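You operate a simulated robot arm through the tools that you are given. There is no shell and no other tool. Be economical: measure what you need, move in short steps, check, and stop when the job is done.

You are at the controls of a simulated robot arm. One attempt, no reset.

Task
Try both gauge pins in the upright hose end and correct the dial as the plate says.
Fine: each pin goes back in its hole; if green enters and red stops, the dial stays.
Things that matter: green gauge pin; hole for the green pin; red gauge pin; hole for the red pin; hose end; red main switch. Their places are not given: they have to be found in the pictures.

Only the result counts: the job must be done as asked and must still hold three seconds after the hand-in. Knocking over, shifting, dropping, spilling or breaking anything else fails it.

Robot
A 6-joint arm with a two-finger parallel gripper, fixed in place. Base frame: the origin is at the foot of the arm, x ahead of it, y to its left, z up; the work surface is at about z = 904. Readings come in mm, degrees, newtons and seconds.
With the tool pointing down near the work surface it reaches from about 240 to 660 mm from the base axis. Its first joint turns from -66.0 to 66.0 degrees. Payload 2.9 kg.
Tool frame: the origin (TCP) lies between the finger pads and is the grasp point; the fingertips stand 30 mm ahead of it; z points along the fingers, y is the line along which they close. The gripper opens to 110 mm. The fingers are 20 mm wide and 10 mm thick; the gripper's body (48 by 112 mm) begins 55 mm behind the TCP.
Orientation is that of the tool frame in the base frame, as a unit quaternion [x, y, z, w]. With the fingers straight down and closing along the base's y, the tool's x points along the base's -x, its y along +y and its z along -z.

Tools
- The arm moves only by the tool play_rows. Its argument "steps" is a list of rows, each a list of 7 numbers: the opening, from 0 (shut) to 1 (fully open), then the shift along the tool's x, y, z in units of 400 mm (1.0 is 400 mm), then the turn, a rotation vector about the tool's x, y, z in units of 45 degrees (1.0 is 45 degrees). In form: [[claw, x, y, z, ax, ay, az], ...]. A call has 1 to 10 rows; each row is the pose to reach, as a shift and turn from the pose commanded when the call began, along the tool's axes at that moment. A call with a number of a shift or a turn outside -1 to 1 is refused whole. Each row takes 0.2 s and may step no farther than 50 mm and 8.6 degrees from the row before; otherwise, or with a gripper value out of range, the whole call is refused. Where a pose cannot be reached the arm comes as near as it can. A force on the tool above 40 N (or 10 N above the force at the start of the call, whichever is more), or a blocked arm, ends the call early, and 0.2 s more pass. Each finger travels about 108 mm/s and halts on what it meets, pressing with about 21 N; the grip force reading is that of the motor and also rises with nothing between the fingers. The clock runs only during rows and for 0.2 s after the last one: add rows that repeat a pose to give the fingers time. It gives the time, the measured TCP pose, the force on the tool (base axes), the opening and the grip force at its end, in the units of the frame above (readings bear some noise).
- Cameras (640 x 400 px; columns grow to the right, rows downward): "scene" is fixed at [79.1, 440.6, 1393.7]; the picture's right is [-0.84, -0.55, 0.00], its down [-0.21, 0.33, -0.92] and it looks along [0.50, -0.77, -0.39] (base axes); focal length 309 px, centre (320, 200). "wrist" rides on the gripper at [-36, 0, -57] in the tool frame; the picture's right is [0.00, -1.00, 0.00], its down [0.97, 0.00, -0.24] and it looks along [0.24, 0.00, 0.97] (tool axes); focal length 218 px, centre (320, 200).
- get_image(camera): a new picture of that camera. No time passes.
- pixel_to_xyz(camera, pixels): for up to 12 pixels [column, row] of the newest picture of that camera ("zoom" is the newest enlarged one), the place [x, y, z] in the base frame of the surface seen there, good to about 2 mm, but the place of the scene camera against the robot may be out by one fixed shift of up to 25 mm in any direction. No time passes.
- enlarge(camera, box): a new picture of the part [left, top, right, bottom] of that camera's present view, enlarged. No time passes.
- close_job(): hands the job in; it is judged then, once.

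Go step by step. Measure first, check grasps and placings, and put right what went wrong. The budget is 80 turns and 46 pictures, counting those below and the enlarged ones. Unless the task says otherwise, let go and move clear before handing in, and close with one line.

The tools are called by a JSON object that holds its "api" and its "payload". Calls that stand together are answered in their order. play_rows: Moves the arm, as the interface text tells. Its arguments: {"type":"object","properties":{"steps":{"type":"array"}},"required":["steps"]} The other tools are called the same way: get_image (camera) takes a picture; pixel_to_xyz (camera, pixels) gives the place of the surface under pixels of a picture; enlarge (camera, box) takes an enlarged picture of a part of a camera's view; close_job () hands the job in.

At the start:

```text
time_s: 0.0
ee_pos: [436.4, 7.1, 1229.9]
tool_rot: [0.0, 1.0, 0.0, 0.0]
contact_force: [0.6, -0.2, 0.7]
grip_width: 110.1
gripper_force: 0.0
```

scene: 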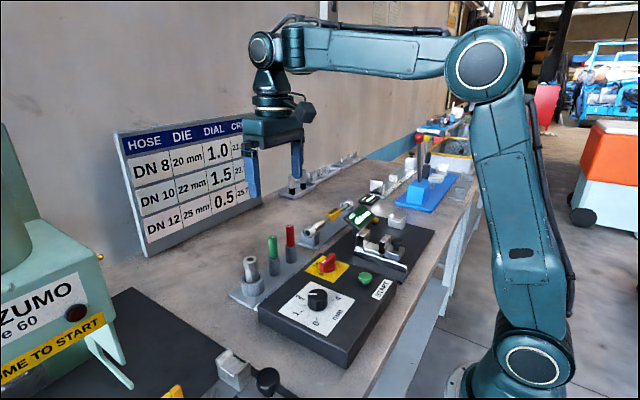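
wrist: 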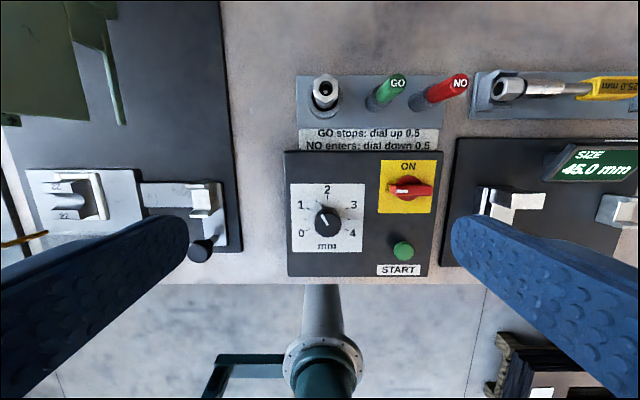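

The wrist picture shows the hose end at about (325,92), GO green at (390,90), NO red at (446,92), and the plate below: "GO stops: dial up 0.5, NO enters: dial down 0.5". I'll enlarge and measure.

{"api": "enlarge", "payload": {"camera": "wrist", "box": [280, 60, 480, 280]}}

{"api": "enlarge", "payload": {"camera": "scene", "box": [220, 200, 400, 370]}}

{"api": "pixel_to_xyz", "payload": {"camera": "wrist", "pixels": [[325, 86], [325, 105], [400, 80], [374, 102], [460, 80], [420, 103], [300, 120], [350, 90], [326, 218], [404, 190], [425, 178], [360, 140]]}}

```text
1.82 times, centred on (380, 170) of wrist
```

zoom: 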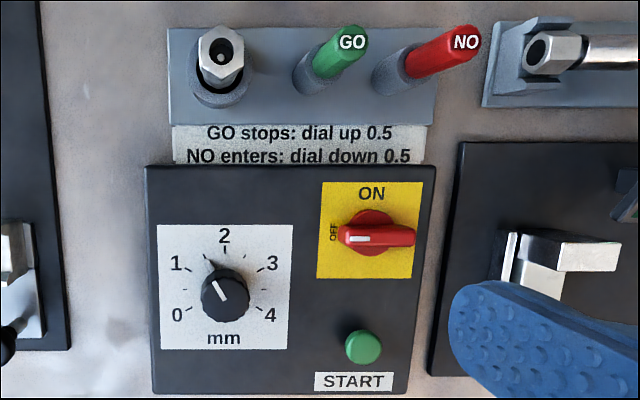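

```text
2.35 times, centred on (310, 285) of scene
```

zoom: 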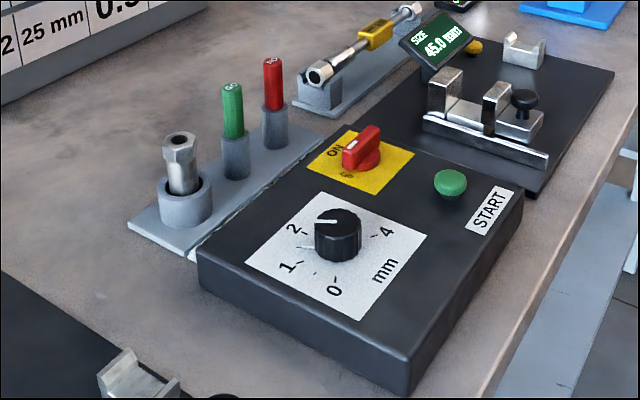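

```text
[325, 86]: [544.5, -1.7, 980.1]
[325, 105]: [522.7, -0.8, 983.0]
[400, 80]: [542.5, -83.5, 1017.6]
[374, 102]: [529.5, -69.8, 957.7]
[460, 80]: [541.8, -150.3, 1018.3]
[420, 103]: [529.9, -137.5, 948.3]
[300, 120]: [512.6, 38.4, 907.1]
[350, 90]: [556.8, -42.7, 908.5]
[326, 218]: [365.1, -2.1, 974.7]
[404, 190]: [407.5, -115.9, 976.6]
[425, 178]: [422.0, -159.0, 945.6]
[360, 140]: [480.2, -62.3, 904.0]
```

Pins' tops at z≈1018 (green y≈-80, red y≈-147), the hose top at z≈982, y≈-1. The switch handle's white mark points to OFF, and the dial is at about 1.5. I'll move nearer above the pins for a finer look.

{"api": "play_rows", "payload": {"steps": [[1, -0.046, -0.051, 0.05, 0, 0, 0], [1, -0.092, -0.102, 0.1, 0, 0, 0], [1, -0.138, -0.153, 0.15, 0, 0, 0], [1, -0.185, -0.205, 0.2, 0, 0, 0], [1, -0.185, -0.205, 0.2, 0, 0, 0]]}}

{"api": "get_image", "payload": {"camera": "wrist"}}

```text
time_s: 1.2
ee_pos: [509.5, -75.2, 1148.6]
tool_rot: [0.0, 1.0, -0.001, 0.0]
contact_force: [0.0, 0.3, -0.2]
grip_width: 110.0
gripper_force: 0.1
```

```text
41 pictures are left
```

wrist: 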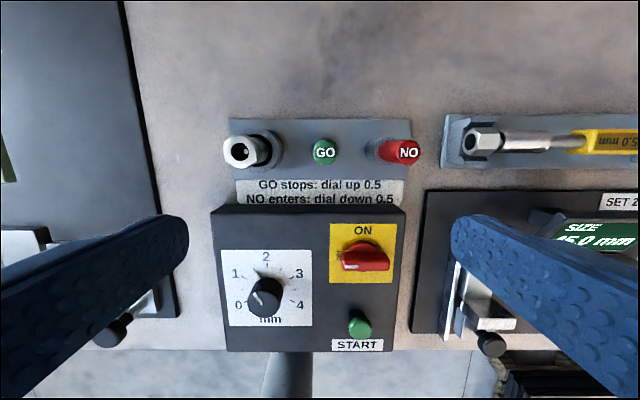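

Now green's top is seen at (325,152), red's at (408,152), and the hose bore at (240,151). I'll measure these with an enlargement.

{"api": "enlarge", "payload": {"camera": "wrist", "box": [215, 105, 435, 215]}}

{"api": "pixel_to_xyz", "payload": {"camera": "wrist", "pixels": [[325, 152], [316, 152], [334, 152], [325, 143], [325, 161], [408, 152], [408, 143], [408, 161], [240, 140], [240, 163], [230, 151], [240, 151]]}}

```text
2.91 times, centred on (325, 160) of wrist
```

zoom: 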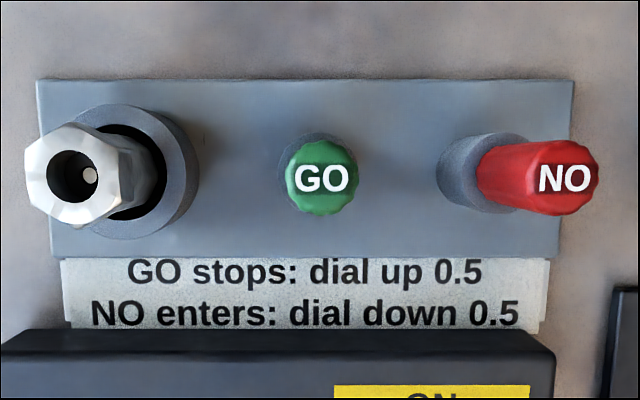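

```text
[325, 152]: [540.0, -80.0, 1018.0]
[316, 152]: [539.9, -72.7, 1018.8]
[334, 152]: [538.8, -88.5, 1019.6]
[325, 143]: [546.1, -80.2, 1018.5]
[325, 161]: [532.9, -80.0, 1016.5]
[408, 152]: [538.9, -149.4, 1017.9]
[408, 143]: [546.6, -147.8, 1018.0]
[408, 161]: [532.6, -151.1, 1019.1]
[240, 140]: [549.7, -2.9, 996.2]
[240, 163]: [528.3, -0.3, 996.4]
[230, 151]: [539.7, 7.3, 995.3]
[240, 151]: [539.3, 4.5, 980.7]
```

The green pin's axis is at about (539.5,-80.5), red's at about (539.5,-150). The hose bore is viewed slantwise, so I'll look from straight above it.

{"api": "play_rows", "payload": {"steps": [[1, 0, 0.1, 0.05, 0, 0, 0], [1, -0.02, 0.186, 0.1, 0, 0, 0], [1, -0.02, 0.186, 0.1, 0, 0, 0]]}}

{"api": "enlarge", "payload": {"camera": "wrist", "box": [260, 90, 380, 190]}}

```text
time_s: 2.0
ee_pos: [517.9, -1.7, 1107.1]
tool_rot: [0.0, 1.0, 0.0, 0.0]
contact_force: [0.4, 0.2, 0.9]
grip_width: 110.2
gripper_force: 0.0
```

```text
4.00 times, centred on (320, 140) of wrist
```

zoom: 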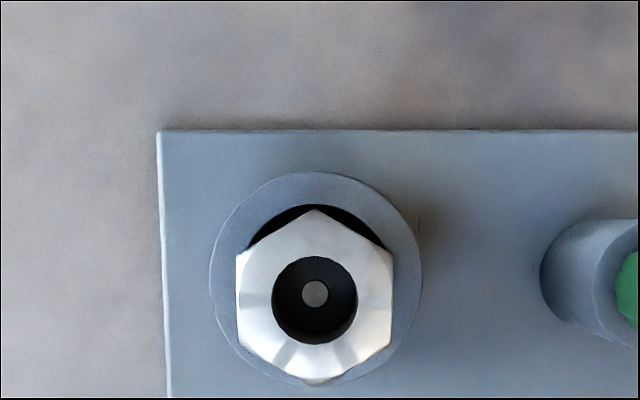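

{"api": "pixel_to_xyz", "payload": {"camera": "zoom", "pixels": [[262, 299], [370, 299], [315, 245], [315, 357], [315, 225], [315, 370], [245, 299], [386, 299], [315, 294], [315, 185], [225, 280], [408, 280]]}}

```text
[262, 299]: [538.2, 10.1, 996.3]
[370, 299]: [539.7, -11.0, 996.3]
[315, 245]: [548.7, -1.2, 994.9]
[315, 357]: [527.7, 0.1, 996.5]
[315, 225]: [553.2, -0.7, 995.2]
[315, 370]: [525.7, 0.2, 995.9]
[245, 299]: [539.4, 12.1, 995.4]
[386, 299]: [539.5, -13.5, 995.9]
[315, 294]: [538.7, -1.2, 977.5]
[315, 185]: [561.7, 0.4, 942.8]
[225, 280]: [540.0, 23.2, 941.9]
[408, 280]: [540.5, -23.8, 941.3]
```

The bore is centred at zoom (315,299), so about (538.8,-0.6), with its top at z 996. Now I'll go above the green pin with the fingers half open, to keep clear of its neighbours.

{"api": "play_rows", "payload": {"steps": [[0.45, -0.027, -0.1, 0, 0, 0, 0], [0.45, -0.054, -0.1965, 0, 0, 0, 0], [0.45, -0.054, -0.1965, 0, 0, 0, 0], [0.45, -0.054, -0.1965, 0, 0, 0, 0]]}}

{"api": "get_image", "payload": {"camera": "wrist"}}

```text
time_s: 3.0
ee_pos: [539.2, -78.7, 1110.3]
tool_rot: [0.0, 1.0, 0.0, 0.0]
contact_force: [-0.2, 0.1, 0.0]
grip_width: 49.9
gripper_force: 0.0
```

```text
38 pictures are left
```

wrist: 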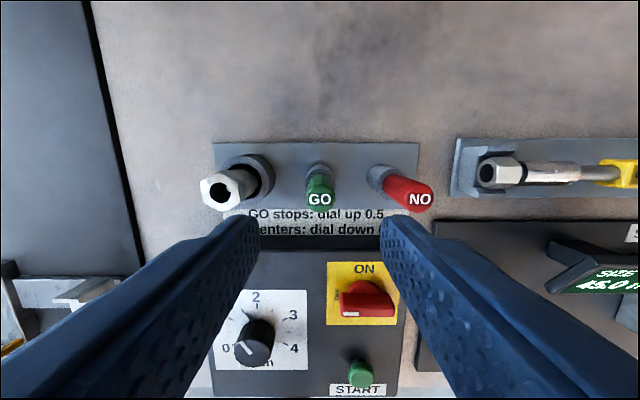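

The green pin sits on the centre column (319,199), so it lies in line with the gripper. I'll go down to about z 1015 and grip.

{"api": "play_rows", "payload": {"steps": [[0.45, 0, 0, 0.08, 0, 0, 0], [0.45, 0, 0, 0.16, 0, 0, 0], [0.45, 0, 0, 0.235, 0, 0, 0], [0.1, 0, 0, 0.235, 0, 0, 0], [0.1, 0, 0, 0.235, 0, 0, 0], [0.1, 0, 0, 0.235, 0, 0, 0]]}}

{"api": "get_image", "payload": {"camera": "scene"}}

```text
time_s: 4.4
ee_pos: [539.3, -79.3, 1015.3]
tool_rot: [0.0, 1.0, 0.0, 0.0]
contact_force: [0.9, 0.4, 0.2]
grip_width: 20.8
gripper_force: 21.0
```

```text
37 pictures are left
```

scene: 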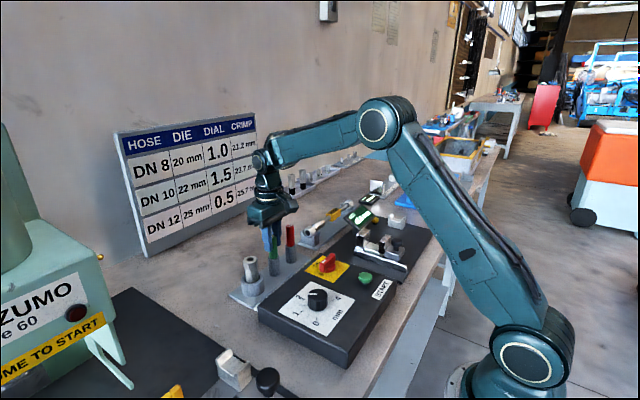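

Gripped: width 20.8 mm, force 21 N. I'll lift straight up and look at the pin.

{"api": "play_rows", "payload": {"steps": [[0.1, 0, 0, -0.05, 0, 0, 0], [0.1, 0, 0, -0.1, 0, 0, 0], [0.1, 0, 0, -0.175, 0, 0, 0], [0.1, 0, 0, -0.25, 0, 0, 0], [0.1, 0, 0, -0.25, 0, 0, 0]]}}

{"api": "enlarge", "payload": {"camera": "scene", "box": [210, 170, 340, 310]}}

{"api": "get_image", "payload": {"camera": "wrist"}}

```text
time_s: 5.6
ee_pos: [540.1, -79.4, 1116.5]
tool_rot: [0.0, 1.0, -0.001, 0.001]
contact_force: [-0.6, -0.4, -0.1]
grip_width: 20.9
gripper_force: 21.1
```

```text
2.86 times, centred on (275, 240) of scene
```

zoom: 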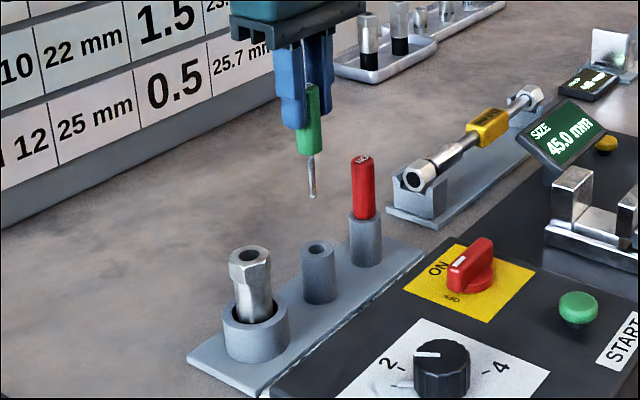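

```text
35 pictures are left
```

wrist: 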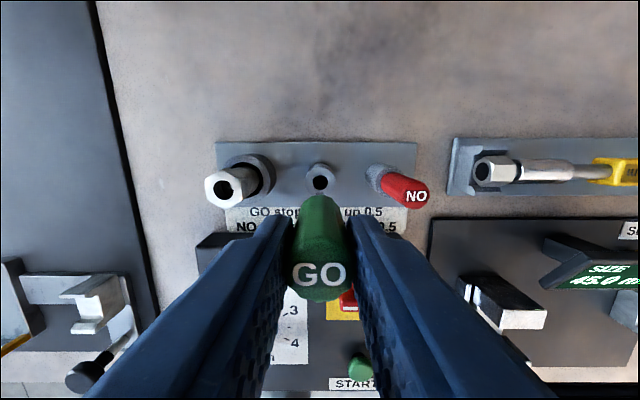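

The pin is out: a thin shank about 5–6 mm thick. The empty green hole shows at (320,182); I'll measure it and the bore in the same picture to get the shift between them.

{"api": "enlarge", "payload": {"camera": "wrist", "box": [190, 130, 350, 230]}}

{"api": "pixel_to_xyz", "payload": {"camera": "wrist", "pixels": [[320, 171], [309, 182], [331, 182], [313, 174], [327, 174], [223, 174], [223, 201], [211, 188], [235, 188], [223, 172], [223, 204], [215, 176]]}}

```text
4.00 times, centred on (270, 180) of wrist
```

zoom: 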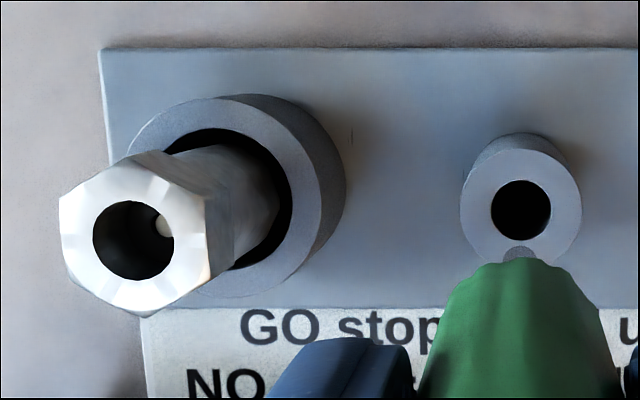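

```text
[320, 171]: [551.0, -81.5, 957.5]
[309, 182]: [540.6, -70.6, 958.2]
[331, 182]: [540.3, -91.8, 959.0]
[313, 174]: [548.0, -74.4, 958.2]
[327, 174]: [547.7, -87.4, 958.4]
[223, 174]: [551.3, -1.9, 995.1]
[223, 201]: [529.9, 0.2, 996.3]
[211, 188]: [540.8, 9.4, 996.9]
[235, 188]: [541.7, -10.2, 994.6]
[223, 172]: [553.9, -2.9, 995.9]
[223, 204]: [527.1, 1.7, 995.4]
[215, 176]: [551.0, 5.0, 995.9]
```

The hole-to-bore shift works out at dy≈+79.5, dx≈-0.7. I'll carry the pin over the bore (tip about 20 mm above it) and check.

{"api": "play_rows", "payload": {"steps": [[0.1, 0, 0.06, 0, 0, 0, 0], [0.1, 0.0018, 0.13, 0, 0, 0, 0], [0.1, 0.0018, 0.1989, 0, 0, 0, 0], [0.1, 0.0018, 0.1989, 0, 0, 0, 0], [0.1, 0.0018, 0.1989, 0, 0, 0, 0]]}}

{"api": "enlarge", "payload": {"camera": "wrist", "box": [260, 140, 380, 240]}}

{"api": "enlarge", "payload": {"camera": "scene", "box": [210, 190, 310, 310]}}

```text
time_s: 6.8
ee_pos: [538.4, -1.4, 1114.6]
tool_rot: [0.001, 1.0, 0.0, -0.001]
contact_force: [0.4, 0.2, -0.9]
grip_width: 20.9
gripper_force: 21.1
```

```text
4.00 times, centred on (320, 190) of wrist
```

zoom: 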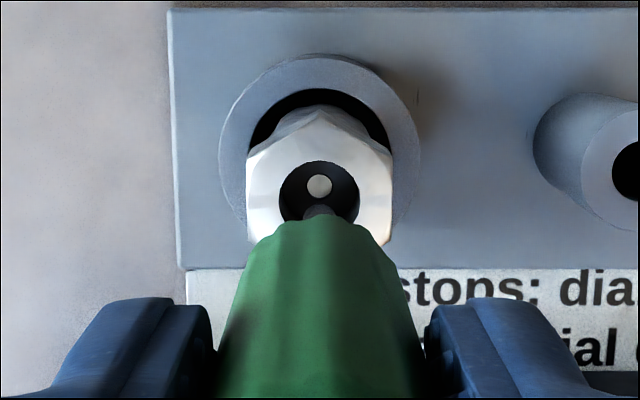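

```text
3.33 times, centred on (260, 250) of scene
```

zoom: 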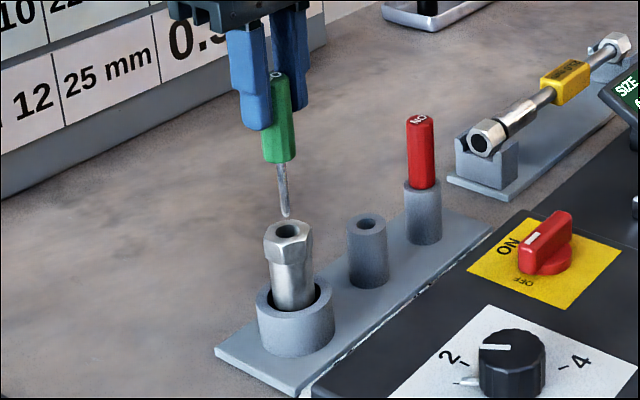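

The tip (318,210) lies on the bore's centre column, and from the scene it also hangs over the bore. I'll lower it to just above the inner step, watching force.

{"api": "pixel_to_xyz", "payload": {"camera": "wrist", "pixels": [[320, 186], [313, 190], [328, 190], [320, 193]]}}

{"api": "play_rows", "payload": {"steps": [[0.1, 0, 0, 0.025, 0, 0, 0], [0.1, 0, 0, 0.05, 0, 0, 0], [0.1, 0, 0, 0.065, 0, 0, 0], [0.1, 0, 0, 0.08, 0, 0, 0], [0.1, 0, 0, 0.08, 0, 0, 0]]}}

```text
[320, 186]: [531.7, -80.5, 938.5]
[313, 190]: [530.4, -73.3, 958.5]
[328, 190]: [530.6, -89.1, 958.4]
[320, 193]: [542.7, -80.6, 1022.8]
```

```text
time_s: 8.0
ee_pos: [538.6, 0.7, 1083.0]
tool_rot: [0.0, 1.0, 0.001, 0.0]
contact_force: [0.9, 0.6, 0.6]
grip_width: 21.1
gripper_force: 21.4
```

No force with the tip about 7 mm inside. I'll continue slowly past the inner step.

{"api": "play_rows", "payload": {"steps": [[0.1, 0, 0, 0.01, 0, 0, 0], [0.1, 0, 0, 0.02, 0, 0, 0], [0.1, 0, 0, 0.025, 0, 0, 0], [0.1, 0, 0, 0.03, 0, 0, 0], [0.1, 0, 0, 0.035, 0, 0, 0], [0.1, 0, 0, 0.04, 0, 0, 0]]}}

```text
time_s: 9.4
ee_pos: [539.1, -0.5, 1066.7]
tool_rot: [0.0, 1.0, 0.0, 0.001]
contact_force: [1.1, -2.5, 19.1]
grip_width: 21.1
gripper_force: 20.8
```

Contact: 19 N upward with the tip at about z 973, near the inner step. It may be blocked or only off-centre, so I'll look before judging.

{"api": "enlarge", "payload": {"camera": "wrist", "box": [260, 140, 380, 240]}}

{"api": "enlarge", "payload": {"camera": "scene", "box": [220, 210, 290, 310]}}

```text
4.00 times, centred on (320, 190) of wrist
```

zoom: 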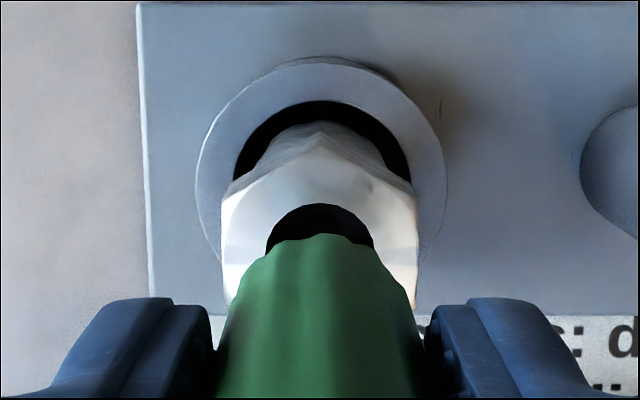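

```text
4.00 times, centred on (255, 260) of scene
```

zoom: 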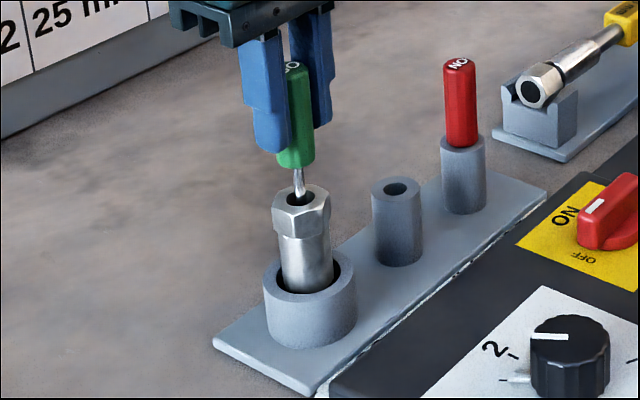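

It stops about 10 mm short. To make sure it isn't just catching an edge, I'll raise it a little and probe at small sideways offsets.

{"api": "play_rows", "payload": {"steps": [[0.1, 0, 0, -0.0075, 0, 0, 0], [0.1, 0, 0.004, -0.0075, 0, 0, 0], [0.1, 0, 0.004, -0.0025, 0, 0, 0], [0.1, 0, 0.004, 0, 0, 0, 0]]}}

{"api": "play_rows", "payload": {"steps": [[0.1, 0, 0, -0.0075, 0, 0, 0], [0.1, 0, -0.008, -0.0075, 0, 0, 0], [0.1, 0, -0.008, -0.0025, 0, 0, 0], [0.1, 0, -0.008, 0, 0, 0, 0]]}}

{"api": "play_rows", "payload": {"steps": [[0.1, 0, 0, -0.0075, 0, 0, 0], [0.1, 0.004, 0.004, -0.0075, 0, 0, 0], [0.1, 0.004, 0.004, -0.0025, 0, 0, 0], [0.1, 0.004, 0.004, 0, 0, 0, 0]]}}

{"api": "play_rows", "payload": {"steps": [[0.1, 0, 0, -0.0075, 0, 0, 0], [0.1, -0.008, 0, -0.0075, 0, 0, 0], [0.1, -0.008, 0, -0.0025, 0, 0, 0], [0.1, -0.008, 0, 0, 0, 0, 0]]}}

```text
time_s: 10.4
ee_pos: [538.3, 2.8, 1068.1]
tool_rot: [0.0, 1.0, -0.001, 0.001]
contact_force: [-0.7, -0.9, 7.6]
grip_width: 21.3
gripper_force: 21.3
```

```text
time_s: 11.4
ee_pos: [539.1, 0.2, 1068.4]
tool_rot: [0.0, 1.0, 0.0, 0.001]
contact_force: [-0.7, 0.6, 7.0]
grip_width: 20.9
gripper_force: 21.2
```

```text
time_s: 12.4
ee_pos: [537.7, 0.0, 1068.0]
tool_rot: [-0.001, 1.0, -0.001, 0.001]
contact_force: [2.0, -0.7, 5.7]
grip_width: 20.8
gripper_force: 21.1
```

```text
time_s: 13.4
ee_pos: [540.0, 0.1, 1067.6]
tool_rot: [-0.001, 1.0, 0.0, 0.001]
contact_force: [-1.5, 1.0, 7.2]
grip_width: 21.3
gripper_force: 20.8
```

At every ±1.5 mm offset it meets resistance at the same height. To know what it stands on, I'll lift out, back off in -x and look straight down the bore.

{"api": "play_rows", "payload": {"steps": [[0.1, 0.004, 0, -0.05, 0, 0, 0], [0.1, 0.004, 0, -0.11, 0, 0, 0], [0.1, 0.06, 0, -0.11, 0, 0, 0], [0.1, 0.075, 0, -0.11, 0, 0, 0], [0.1, 0.075, 0, -0.11, 0, 0, 0]]}}

{"api": "enlarge", "payload": {"camera": "wrist", "box": [295, 125, 345, 165]}}

```text
time_s: 14.6
ee_pos: [509.6, -0.3, 1110.3]
tool_rot: [0.0, 1.0, 0.0, 0.0]
contact_force: [0.3, 0.6, -1.2]
grip_width: 21.1
gripper_force: 20.9
```

```text
10.00 times, centred on (320, 145) of wrist
```

zoom: 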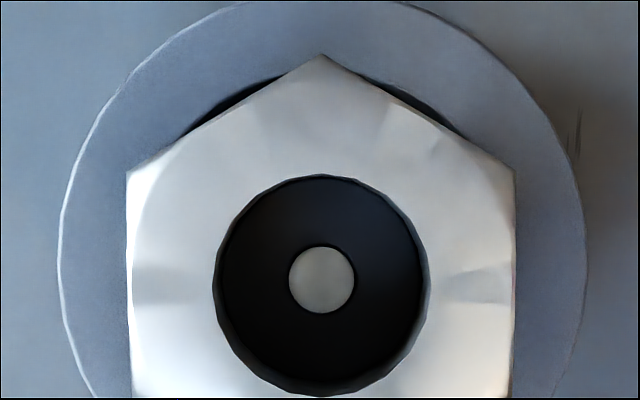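

{"api": "pixel_to_xyz", "payload": {"camera": "zoom", "pixels": [[322, 280], [305, 280], [340, 280], [322, 300], [322, 330], [322, 220], [270, 280], [375, 280], [322, 360], [240, 280], [405, 280], [322, 165]]}}

```text
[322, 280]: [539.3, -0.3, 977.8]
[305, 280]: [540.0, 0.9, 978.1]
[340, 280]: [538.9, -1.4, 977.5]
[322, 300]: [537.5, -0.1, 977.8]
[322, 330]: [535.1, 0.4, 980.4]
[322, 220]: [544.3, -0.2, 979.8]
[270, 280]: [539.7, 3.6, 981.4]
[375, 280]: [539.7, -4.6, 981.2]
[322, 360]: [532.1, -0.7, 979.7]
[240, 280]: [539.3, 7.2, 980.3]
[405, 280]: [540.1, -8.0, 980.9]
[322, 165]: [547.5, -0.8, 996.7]
```

The bore has a ledge at z≈980.5 with a small recess about 5.3 mm across, its bottom at z≈977.8. I'll measure the pin's shank thickness and tip height against that.

{"api": "enlarge", "payload": {"camera": "scene", "box": [235, 195, 299, 235]}}

{"api": "enlarge", "payload": {"camera": "wrist", "box": [280, 160, 360, 210]}}

```text
10.00 times, centred on (267, 215) of scene
```

zoom: 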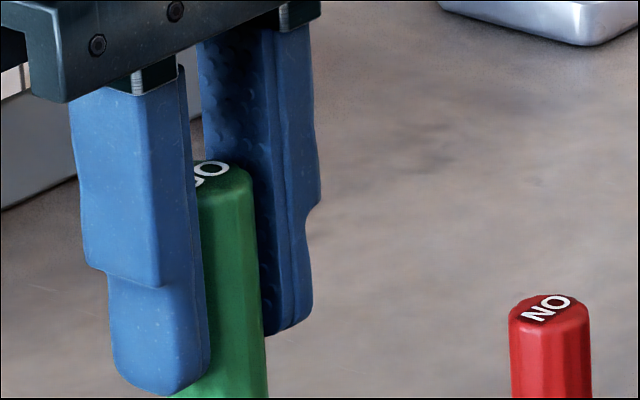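

```text
8.00 times, centred on (320, 185) of wrist
```

zoom: 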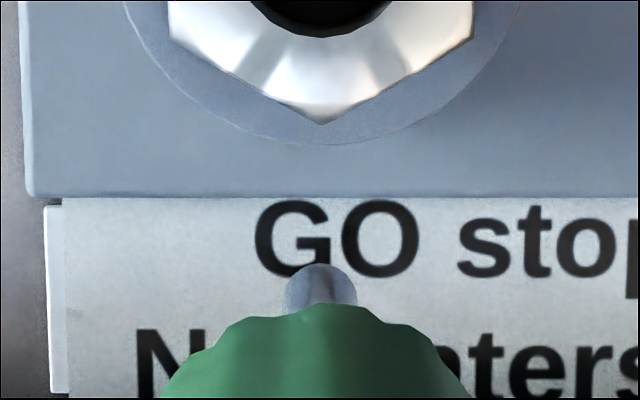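

{"api": "pixel_to_xyz", "payload": {"camera": "zoom", "pixels": [[322, 268], [322, 275], [322, 290], [290, 290], [353, 290], [300, 280], [345, 280], [322, 264]]}}

{"api": "enlarge", "payload": {"camera": "scene", "box": [225, 220, 289, 260]}}

```text
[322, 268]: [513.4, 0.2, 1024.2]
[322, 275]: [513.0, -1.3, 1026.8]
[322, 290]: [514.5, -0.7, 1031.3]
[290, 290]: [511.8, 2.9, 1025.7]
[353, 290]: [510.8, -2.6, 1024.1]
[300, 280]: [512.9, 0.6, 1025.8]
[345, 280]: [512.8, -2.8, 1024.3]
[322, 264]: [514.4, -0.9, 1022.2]
```

```text
10.00 times, centred on (257, 240) of scene
```

zoom: 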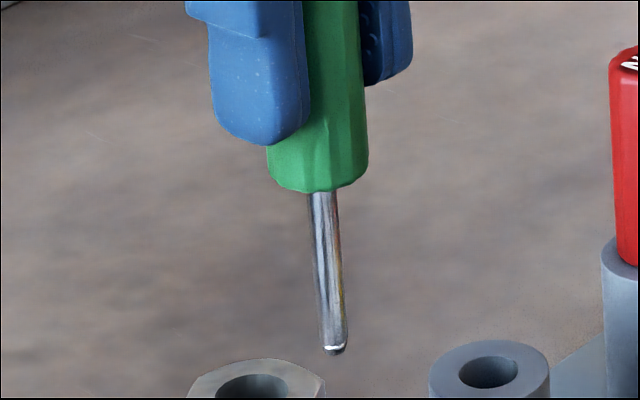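

{"api": "pixel_to_xyz", "payload": {"camera": "zoom", "pixels": [[335, 343], [333, 335], [330, 300], [324, 220], [319, 185], [320, 180], [319, 196], [312, 260], [343, 260]]}}

```text
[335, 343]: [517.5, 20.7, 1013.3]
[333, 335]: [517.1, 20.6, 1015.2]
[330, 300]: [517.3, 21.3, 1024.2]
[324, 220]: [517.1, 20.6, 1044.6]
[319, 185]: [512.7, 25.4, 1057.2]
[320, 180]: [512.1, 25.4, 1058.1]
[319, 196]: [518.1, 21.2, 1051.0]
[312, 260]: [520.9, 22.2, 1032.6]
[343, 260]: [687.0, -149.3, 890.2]
```

{"api": "pixel_to_xyz", "payload": {"camera": "zoom", "pixels": [[205, 385], [230, 370], [300, 380], [455, 355], [520, 350], [540, 375], [440, 375], [485, 375], [490, 357], [265, 390]]}}

```text
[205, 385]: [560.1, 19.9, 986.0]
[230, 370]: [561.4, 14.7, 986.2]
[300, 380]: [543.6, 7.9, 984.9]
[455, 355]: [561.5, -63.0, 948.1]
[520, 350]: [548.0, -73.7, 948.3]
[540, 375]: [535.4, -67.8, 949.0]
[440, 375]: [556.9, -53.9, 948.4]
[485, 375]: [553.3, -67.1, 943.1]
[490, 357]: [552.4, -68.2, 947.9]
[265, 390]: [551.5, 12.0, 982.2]
```

The scene's z reads 10 mm low, so the tip stopped at z≈978, and the shank is about 6.3 mm against a recess of about 5.8 mm. I'll go back in on the centre and slide a small spiral under light pressure to be sure it isn't missing the hole.

{"api": "play_rows", "payload": {"steps": [[0.1, -0.035, 0, 0, 0, 0, 0], [0.1, -0.0705, 0, 0, 0, 0, 0], [0.1, -0.0705, 0, 0.05, 0, 0, 0], [0.1, -0.0705, 0, 0.09, 0, 0, 0], [0.1, -0.0705, 0, 0.105, 0, 0, 0], [0.1, -0.0705, 0, 0.11, 0, 0, 0]]}}

{"api": "play_rows", "payload": {"steps": [[0.1, 0, 0, 0.0025, 0, 0, 0], [0.1, 0.0012, 0, 0.0025, 0, 0, 0], [0.1, 0, 0.0012, 0.0025, 0, 0, 0], [0.1, -0.0012, 0, 0.0025, 0, 0, 0], [0.1, 0, -0.0012, 0.0025, 0, 0, 0], [0.1, 0.0017, -0.0017, 0.0025, 0, 0, 0], [0.1, 0.0017, 0.0017, 0.0025, 0, 0, 0], [0.1, -0.0017, 0.0017, 0.0025, 0, 0, 0], [0.1, -0.0017, -0.0017, 0.0025, 0, 0, 0], [0.1, 0, 0, 0.0025, 0, 0, 0]]}}

```text
time_s: 16.0
ee_pos: [538.8, 1.1, 1069.9]
tool_rot: [-0.001, 1.0, 0.0, 0.002]
contact_force: [-2.3, -2.1, 18.0]
grip_width: 21.0
gripper_force: 20.7
```

```text
time_s: 18.2
ee_pos: [538.1, -0.1, 1064.9]
tool_rot: [0.0, 1.0, 0.0, 0.0]
contact_force: [0.9, 0.5, 9.6]
grip_width: 20.9
gripper_force: 21.5
```

Force fell to 9.6 N at z 1065: either the pin slipped up in the grip or it went in a little. I'll look at the handle's height over the hose.

{"api": "enlarge", "payload": {"camera": "scene", "box": [215, 210, 279, 250]}}

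{"api": "pixel_to_xyz", "payload": {"camera": "zoom", "pixels": [[400, 250], [400, 255], [400, 260], [400, 240], [360, 300], [420, 80], [400, 245], [330, 310]]}}

```text
10.00 times, centred on (247, 230) of scene
```

zoom: 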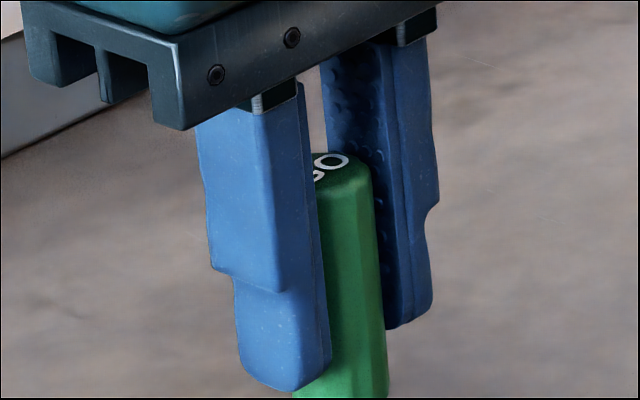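

```text
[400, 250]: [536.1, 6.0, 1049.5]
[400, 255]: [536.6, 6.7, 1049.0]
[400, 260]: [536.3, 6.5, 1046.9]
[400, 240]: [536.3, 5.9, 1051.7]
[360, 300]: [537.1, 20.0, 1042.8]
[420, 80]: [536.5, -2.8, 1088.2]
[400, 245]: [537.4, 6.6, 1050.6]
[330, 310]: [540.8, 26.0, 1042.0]
```

{"api": "enlarge", "payload": {"camera": "scene", "box": [220, 232, 284, 272]}}

{"api": "pixel_to_xyz", "payload": {"camera": "zoom", "pixels": [[300, 200], [305, 212], [306, 216], [310, 225], [310, 235], [312, 245], [290, 290], [300, 205]]}}

```text
10.00 times, centred on (252, 252) of scene
```

zoom: 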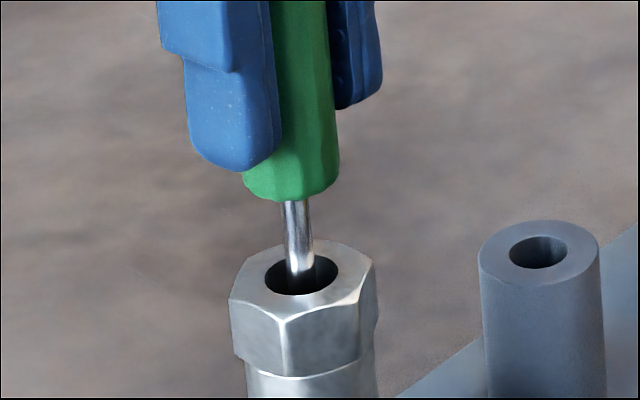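

```text
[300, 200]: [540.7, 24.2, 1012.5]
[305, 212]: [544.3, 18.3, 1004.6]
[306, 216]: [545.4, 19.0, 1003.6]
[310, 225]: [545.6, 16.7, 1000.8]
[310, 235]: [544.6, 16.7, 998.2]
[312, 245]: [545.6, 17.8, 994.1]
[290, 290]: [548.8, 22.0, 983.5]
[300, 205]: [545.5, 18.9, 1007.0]
```

The handle bottom stands about 23 mm over the hose top, so it slipped up in the grip and the tip is still at z≈978. I'll do one more sliding search with finer steps before accepting "GO stops".

{"api": "play_rows", "payload": {"steps": [[0.1, 0.0007, 0, 0.002, 0, 0, 0], [0.1, 0, 0.0007, 0.002, 0, 0, 0], [0.1, -0.0007, 0, 0.002, 0, 0, 0], [0.1, 0, -0.0007, 0.002, 0, 0, 0], [0.1, 0.002, -0.001, 0.002, 0, 0, 0], [0.1, 0.002, 0.001, 0.002, 0, 0, 0], [0.1, 0, 0.002, 0.002, 0, 0, 0], [0.1, -0.002, 0.001, 0.002, 0, 0, 0], [0.1, -0.002, -0.001, 0.002, 0, 0, 0], [0.1, 0, -0.002, 0.002, 0, 0, 0]]}}

{"api": "play_rows", "payload": {"steps": [[0.1, 0, 0.005, 0, 0, 0, 0], [0.1, 0, 0.01, 0, 0, 0, 0], [0.1, 0, 0.01, 0, 0, 0, 0]]}}

{"api": "play_rows", "payload": {"steps": [[0.1, 0, -0.005, 0, 0, 0, 0], [0.1, 0.007, -0.005, 0, 0, 0, 0], [0.1, 0.007, -0.005, 0, 0, 0, 0]]}}

```text
time_s: 20.4
ee_pos: [537.8, -0.8, 1064.8]
tool_rot: [0.001, 1.0, 0.0, 0.001]
contact_force: [0.5, 0.6, 0.4]
grip_width: 20.7
gripper_force: 20.4
```

```text
time_s: 21.2
ee_pos: [538.9, 3.7, 1064.3]
tool_rot: [-0.001, 1.0, 0.0, 0.0]
contact_force: [-0.1, -1.1, 1.2]
grip_width: 20.9
gripper_force: 20.8
```

```text
time_s: 22.0
ee_pos: [535.9, 2.3, 1064.5]
tool_rot: [0.0, 1.0, 0.0, 0.0]
contact_force: [0.8, 0.1, -0.4]
grip_width: 20.7
gripper_force: 21.3
```

It slides freely sideways by 4 mm, so it isn't in any hole. I'll make one last push on the centre.

{"api": "play_rows", "payload": {"steps": [[0.1, 0, 0, -0.005, 0, 0, 0], [0.1, -0.007, -0.003, -0.005, 0, 0, 0], [0.1, -0.007, -0.003, 0, 0, 0, 0], [0.1, -0.007, -0.003, 0.005, 0, 0, 0]]}}

{"api": "enlarge", "payload": {"camera": "scene", "box": [220, 232, 284, 272]}}

{"api": "pixel_to_xyz", "payload": {"camera": "zoom", "pixels": [[305, 205], [305, 209], [306, 213], [310, 225], [302, 200]]}}

```text
time_s: 23.0
ee_pos: [538.1, 0.3, 1065.2]
tool_rot: [-0.001, 1.0, 0.0, 0.002]
contact_force: [-0.8, 1.4, 8.4]
grip_width: 20.9
gripper_force: 21.3
```

```text
10.00 times, centred on (252, 252) of scene
```

zoom: 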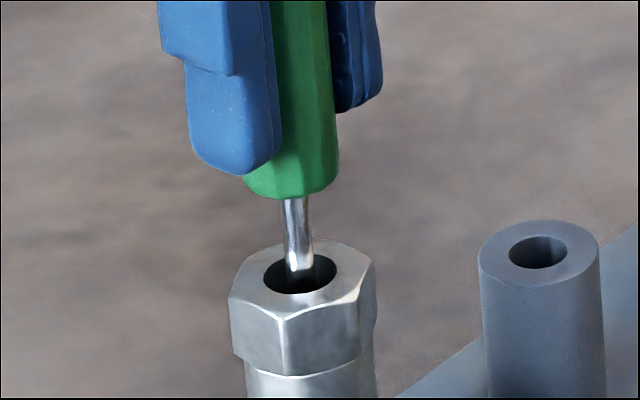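

```text
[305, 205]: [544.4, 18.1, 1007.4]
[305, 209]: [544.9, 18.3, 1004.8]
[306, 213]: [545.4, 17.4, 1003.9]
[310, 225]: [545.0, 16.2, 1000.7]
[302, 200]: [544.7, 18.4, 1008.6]
```

The tip holds at the ledge under load: green (GO) stops. I'll carry it back over its own hole.

{"api": "play_rows", "payload": {"steps": [[0.1, 0, 0, -0.06, 0, 0, 0], [0.1, 0, 0, -0.13, 0, 0, 0], [0.1, 0, -0.07, -0.13, 0, 0, 0], [0.1, -0.0022, -0.14, -0.13, 0, 0, 0], [0.1, -0.0022, -0.1995, -0.13, 0, 0, 0], [0.1, -0.0022, -0.1995, -0.13, 0, 0, 0], [0.1, -0.0022, -0.1995, -0.05, 0, 0, 0], [0.1, -0.0022, -0.1995, -0.05, 0, 0, 0]]}}

{"api": "enlarge", "payload": {"camera": "wrist", "box": [260, 140, 380, 240]}}

{"api": "enlarge", "payload": {"camera": "scene", "box": [233, 215, 313, 265]}}

```text
time_s: 24.8
ee_pos: [539.1, -79.9, 1083.0]
tool_rot: [0.0, 1.0, 0.0, 0.001]
contact_force: [-0.5, 0.0, -0.3]
grip_width: 21.0
gripper_force: 20.9
```

```text
4.00 times, centred on (320, 190) of wrist
```

zoom: 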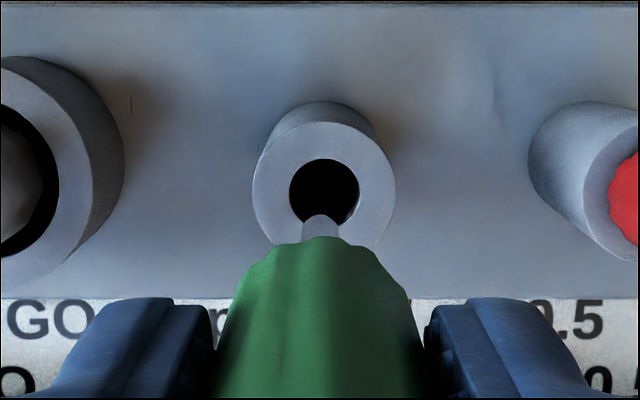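

```text
8.00 times, centred on (273, 240) of scene
```

zoom: 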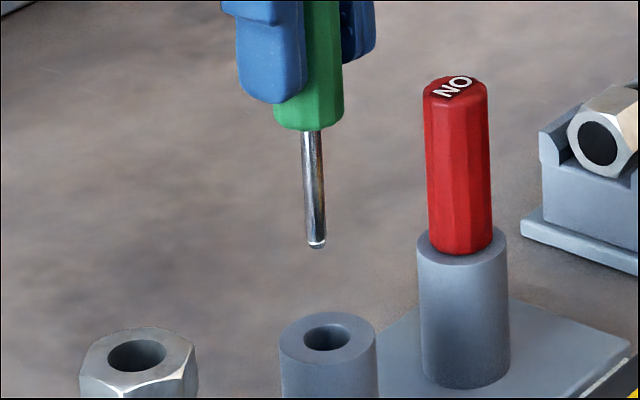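

The tip lies over the hole, which is about 12 mm wide. I'll lower to about z 1018 and read the force.

{"api": "play_rows", "payload": {"steps": [[0.1, 0, -0.001, 0.05, 0, 0, 0], [0.1, 0, -0.001, 0.09, 0, 0, 0], [0.1, 0, -0.001, 0.12, 0, 0, 0], [0.1, 0, -0.001, 0.15, 0, 0, 0], [0.1, 0, -0.001, 0.1625, 0, 0, 0]]}}

{"api": "play_rows", "payload": {"steps": [[0.1, 0, 0, 0.005, 0, 0, 0], [0.1, 0, 0, 0.01, 0, 0, 0], [0.1, 0, 0, 0.0125, 0, 0, 0]]}}

{"api": "enlarge", "payload": {"camera": "scene", "box": [233, 215, 313, 265]}}

```text
time_s: 26.0
ee_pos: [538.9, -79.4, 1018.3]
tool_rot: [0.0, 1.0, 0.0, 0.0]
contact_force: [0.0, -0.3, -0.8]
grip_width: 20.9
gripper_force: 21.5
```

```text
time_s: 26.8
ee_pos: [540.7, -79.5, 1013.2]
tool_rot: [0.001, 1.0, 0.0, 0.0]
contact_force: [-0.2, -0.2, -1.0]
grip_width: 20.8
gripper_force: 21.7
```

```text
8.00 times, centred on (273, 240) of scene
```

zoom: 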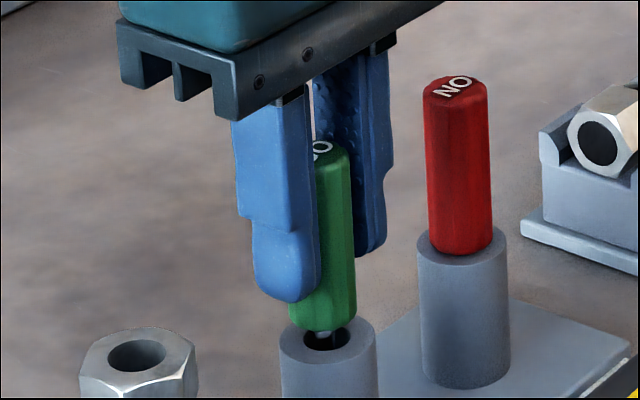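

Still a small gap between the handle bottom (322,328) and the holder. I'll lower on.

{"api": "play_rows", "payload": {"steps": [[0.1, 0, 0, 0.005, 0, 0, 0], [0.1, 0, 0, 0.01, 0, 0, 0], [0.1, 0, 0, 0.01, 0, 0, 0]]}}

{"api": "enlarge", "payload": {"camera": "scene", "box": [233, 215, 313, 265]}}

```text
time_s: 27.6
ee_pos: [539.2, -79.6, 1008.0]
tool_rot: [0.0, 1.0, 0.0, 0.0]
contact_force: [-1.0, -0.9, -0.9]
grip_width: 20.7
gripper_force: 21.3
```

```text
8.00 times, centred on (273, 240) of scene
```

zoom: 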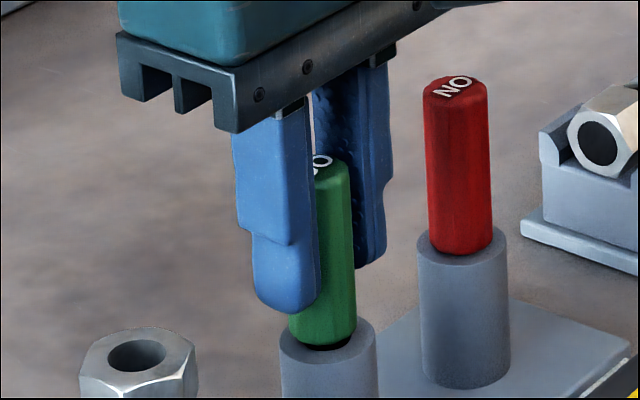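

{"api": "play_rows", "payload": {"steps": [[0.1, 0, 0, 0.004, 0, 0, 0], [0.1, 0, 0, 0.0075, 0, 0, 0], [0.1, 0, 0, 0.0075, 0, 0, 0]]}}

```text
time_s: 28.4
ee_pos: [538.8, -79.1, 1006.8]
tool_rot: [-0.001, 1.0, 0.0, -0.001]
contact_force: [-0.4, 0.3, 0.7]
grip_width: 20.8
gripper_force: 21.0
```

{"api": "play_rows", "payload": {"steps": [[0.1, 0, 0, 0.003, 0, 0, 0], [0.1, 0, 0, 0.005, 0, 0, 0]]}}

{"api": "enlarge", "payload": {"camera": "scene", "box": [233, 215, 313, 265]}}

```text
time_s: 29.0
ee_pos: [539.7, -78.5, 1006.4]
tool_rot: [0.001, 1.0, 0.0, 0.001]
contact_force: [-1.8, 2.5, 12.3]
grip_width: 20.8
gripper_force: 20.6
```

```text
8.00 times, centred on (273, 240) of scene
```

zoom: 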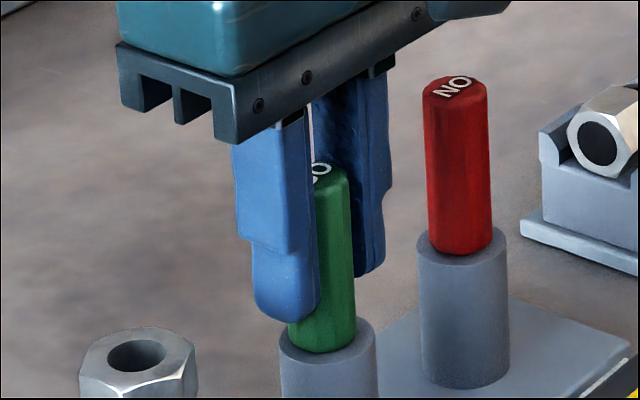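

Green is seated (12 N of contact, no gap). I'll let go, rise and move over the red pin.

{"api": "play_rows", "payload": {"steps": [[0.2, 0, 0, -0.004, 0, 0, 0], [0.45, 0, 0, -0.004, 0, 0, 0], [0.45, 0, 0, -0.004, 0, 0, 0], [0.45, 0, 0, -0.1, 0, 0, 0], [0.45, 0, 0, -0.2, 0, 0, 0], [0.45, 0, 0, -0.265, 0, 0, 0], [0.45, 0, -0.09, -0.265, 0, 0, 0], [0.45, 0, -0.1745, -0.265, 0, 0, 0], [0.45, 0, -0.1745, -0.265, 0, 0, 0]]}}

{"api": "get_image", "payload": {"camera": "wrist"}}

```text
time_s: 31.0
ee_pos: [539.3, -149.3, 1109.3]
tool_rot: [0.001, 1.0, -0.001, 0.0]
contact_force: [0.1, 0.5, 0.3]
grip_width: 49.8
gripper_force: 0.0
```

```text
17 pictures are left
```

wrist: 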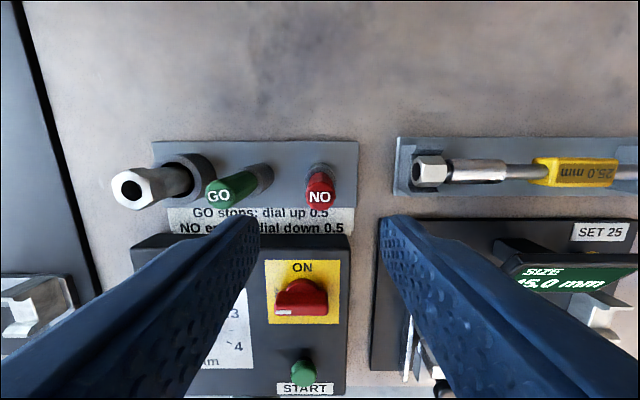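

Red is on the centre column (320,190). I'll go down, grip, and lift it out.

{"api": "play_rows", "payload": {"steps": [[0.45, 0, 0, 0.08, 0, 0, 0], [0.45, 0, 0, 0.16, 0, 0, 0], [0.45, 0, 0, 0.2375, 0, 0, 0], [0.1, 0, 0, 0.2375, 0, 0, 0], [0.1, 0, 0, 0.2375, 0, 0, 0], [0.1, 0, 0, 0.2375, 0, 0, 0], [0.1, 0, 0, 0.15, 0, 0, 0], [0.1, 0, 0, 0.07, 0, 0, 0], [0.1, 0, 0, -0.01, 0, 0, 0], [0.1, 0, 0, -0.01, 0, 0, 0]]}}

{"api": "enlarge", "payload": {"camera": "wrist", "box": [260, 140, 380, 240]}}

{"api": "enlarge", "payload": {"camera": "scene", "box": [240, 200, 320, 250]}}

```text
time_s: 33.2
ee_pos: [540.9, -149.6, 1115.2]
tool_rot: [0.0, 1.0, 0.0, 0.0]
contact_force: [-0.4, -0.8, -0.6]
grip_width: 20.9
gripper_force: 21.3
```

```text
4.00 times, centred on (320, 190) of wrist
```

zoom: 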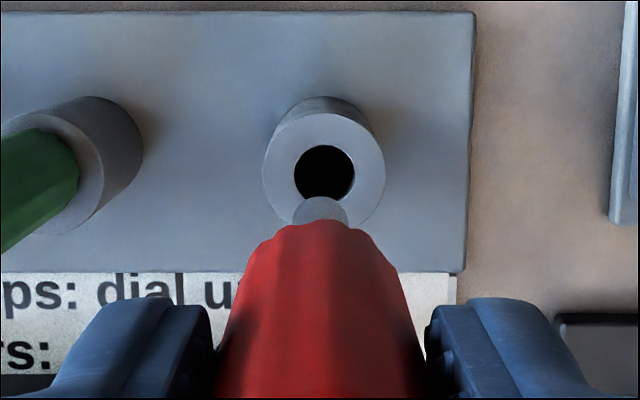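

```text
8.00 times, centred on (280, 225) of scene
```

zoom: 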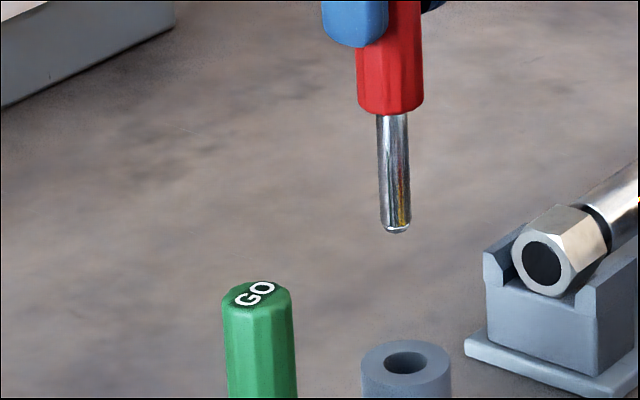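

Red's shank is much thicker (about 10 mm). Its tip is only about 7 mm above green's top, so I'll rise first, carry it over the bore, then lower a little.

{"api": "play_rows", "payload": {"steps": [[0.1, 0, 0, -0.08, 0, 0, 0], [0.1, 0, 0.1, -0.08, 0, 0, 0], [0.1, 0, 0.2, -0.08, 0, 0, 0], [0.1, 0.0017, 0.3, -0.08, 0, 0, 0], [0.1, 0.0017, 0.375, -0.08, 0, 0, 0], [0.1, 0.0017, 0.375, -0.08, 0, 0, 0], [0.1, 0.0017, 0.375, 0, 0, 0, 0], [0.1, 0.0017, 0.375, 0, 0, 0, 0]]}}

{"api": "enlarge", "payload": {"camera": "wrist", "box": [260, 140, 380, 240]}}

```text
time_s: 35.0
ee_pos: [538.8, 0.1, 1113.3]
tool_rot: [0.0, 1.0, 0.0, 0.0]
contact_force: [0.3, -0.6, -0.7]
grip_width: 21.4
gripper_force: 21.0
```

```text
4.00 times, centred on (320, 190) of wrist
```

zoom: 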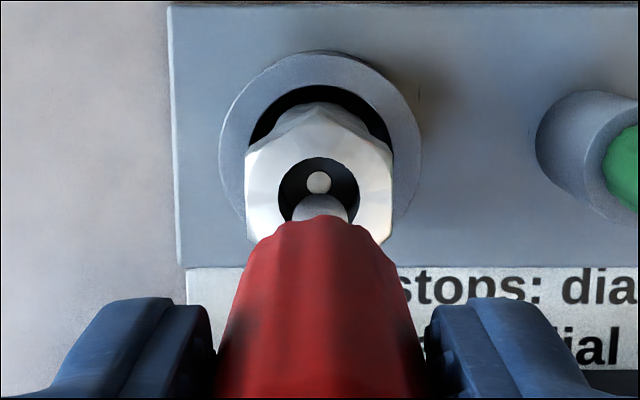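

Red is centred over the bore (tip at (319,205)). I'll lower it in small steps.

{"api": "play_rows", "payload": {"steps": [[0.1, 0, 0, 0.04, 0, 0, 0], [0.1, 0, 0, 0.07, 0, 0, 0], [0.1, 0, 0, 0.09, 0, 0, 0], [0.1, 0, 0, 0.1, 0, 0, 0], [0.1, 0, 0, 0.1075, 0, 0, 0], [0.1, 0, 0, 0.1125, 0, 0, 0], [0.1, 0, 0, 0.1175, 0, 0, 0]]}}

{"api": "enlarge", "payload": {"camera": "scene", "box": [220, 222, 300, 272]}}

```text
time_s: 36.6
ee_pos: [539.3, 1.0, 1066.5]
tool_rot: [0.001, 1.0, 0.0, 0.001]
contact_force: [0.1, 1.0, 17.5]
grip_width: 20.9
gripper_force: 21.5
```

```text
8.00 times, centred on (260, 247) of scene
```

zoom: 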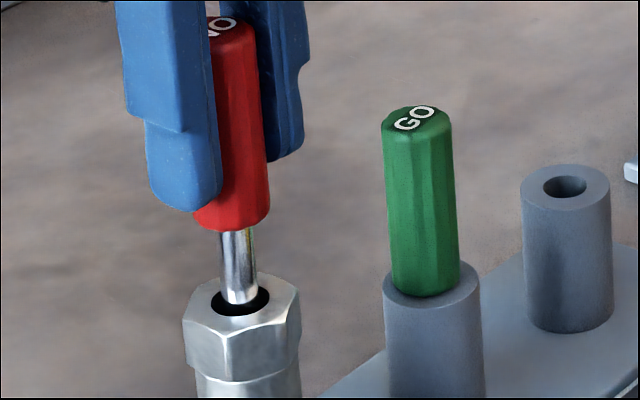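

Red stops too, at the same height as green. So GO stops: dial up 0.5. First red goes back over its hole, high above green.

{"api": "play_rows", "payload": {"steps": [[0.1, 0, 0, -0.1, 0, 0, 0], [0.1, 0, 0, -0.2, 0, 0, 0], [0.1, 0, -0.1, -0.2, 0, 0, 0], [0.1, 0, -0.2, -0.2, 0, 0, 0], [0.1, -0.0017, -0.3, -0.2, 0, 0, 0], [0.1, -0.0017, -0.3765, -0.2, 0, 0, 0], [0.1, -0.0017, -0.3765, -0.2, 0, 0, 0], [0.1, -0.0017, -0.3765, -0.1, 0, 0, 0], [0.1, -0.0017, -0.3765, -0.05, 0, 0, 0], [0.1, -0.0017, -0.3765, -0.05, 0, 0, 0]]}}

{"api": "enlarge", "payload": {"camera": "wrist", "box": [260, 140, 380, 240]}}

```text
time_s: 38.8
ee_pos: [538.8, -150.0, 1087.9]
tool_rot: [0.0, 1.0, 0.0, 0.0]
contact_force: [0.0, -0.6, -0.5]
grip_width: 21.3
gripper_force: 20.9
```

```text
4.00 times, centred on (320, 190) of wrist
```

zoom: 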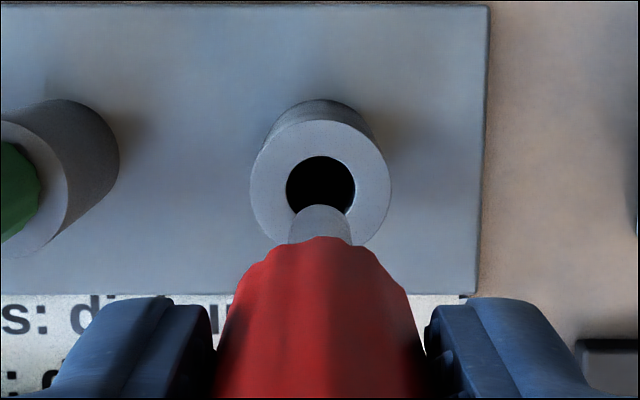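

Red's tip is over its hole (both at column about 320). Lowering now.

{"api": "play_rows", "payload": {"steps": [[0.1, 0, 0, 0.05, 0, 0, 0], [0.1, 0, 0, 0.09, 0, 0, 0], [0.1, 0, 0, 0.12, 0, 0, 0], [0.1, 0, 0, 0.15, 0, 0, 0], [0.1, 0, 0, 0.1725, 0, 0, 0], [0.1, 0, 0, 0.1725, 0, 0, 0]]}}

{"api": "play_rows", "payload": {"steps": [[0.1, 0, 0, 0.005, 0, 0, 0], [0.1, 0, 0, 0.01, 0, 0, 0]]}}

{"api": "play_rows", "payload": {"steps": [[0.1, 0, 0, 0.003, 0, 0, 0], [0.1, 0, 0, 0.006, 0, 0, 0]]}}

```text
time_s: 40.2
ee_pos: [539.6, -150.7, 1016.9]
tool_rot: [0.0, 1.0, 0.0, -0.001]
contact_force: [-0.3, 0.1, -0.3]
grip_width: 20.7
gripper_force: 20.8
```

```text
time_s: 40.8
ee_pos: [539.3, -149.3, 1014.7]
tool_rot: [0.0, 1.0, 0.001, -0.001]
contact_force: [0.6, -0.3, -1.1]
grip_width: 20.8
gripper_force: 21.1
```

```text
time_s: 41.4
ee_pos: [539.7, -150.2, 1012.1]
tool_rot: [0.0, 1.0, -0.001, 0.0]
contact_force: [0.5, 0.8, -0.2]
grip_width: 20.9
gripper_force: 21.2
```

{"api": "play_rows", "payload": {"steps": [[0.1, 0, 0, 0.003, 0, 0, 0], [0.1, 0, 0, 0.006, 0, 0, 0], [0.1, 0, 0, 0.006, 0, 0, 0]]}}

{"api": "enlarge", "payload": {"camera": "scene", "box": [240, 200, 320, 250]}}

```text
time_s: 42.2
ee_pos: [539.0, -150.4, 1009.6]
tool_rot: [0.0, 1.0, 0.0, 0.001]
contact_force: [0.1, -0.7, -0.5]
grip_width: 20.8
gripper_force: 20.9
```

```text
8.00 times, centred on (280, 225) of scene
```

zoom: 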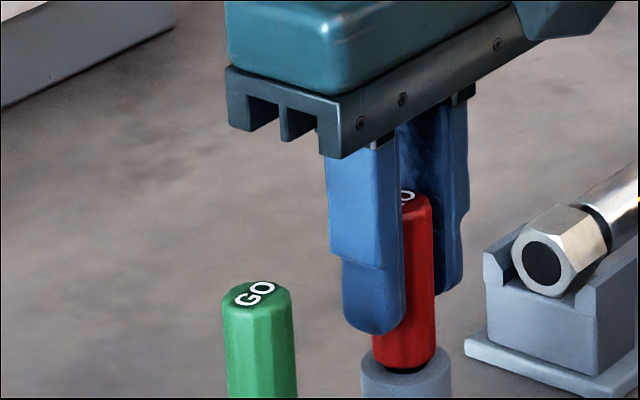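

Still about 1–2 mm of gap at (405,372), with no force. I'll lower on in small steps until it makes contact.

{"api": "play_rows", "payload": {"steps": [[0.1, 0, 0, 0.0025, 0, 0, 0], [0.1, 0, 0, 0.005, 0, 0, 0]]}}

{"api": "play_rows", "payload": {"steps": [[0.1, 0, 0, 0.0025, 0, 0, 0], [0.1, 0, 0, 0.004, 0, 0, 0]]}}

```text
time_s: 42.8
ee_pos: [539.4, -149.3, 1007.0]
tool_rot: [0.001, 1.0, 0.001, 0.0]
contact_force: [0.1, 0.3, -0.4]
grip_width: 21.0
gripper_force: 21.4
```

```text
time_s: 43.4
ee_pos: [539.9, -149.7, 1006.1]
tool_rot: [-0.001, 1.0, 0.0, 0.002]
contact_force: [-1.1, 1.8, 9.6]
grip_width: 20.8
gripper_force: 20.8
```

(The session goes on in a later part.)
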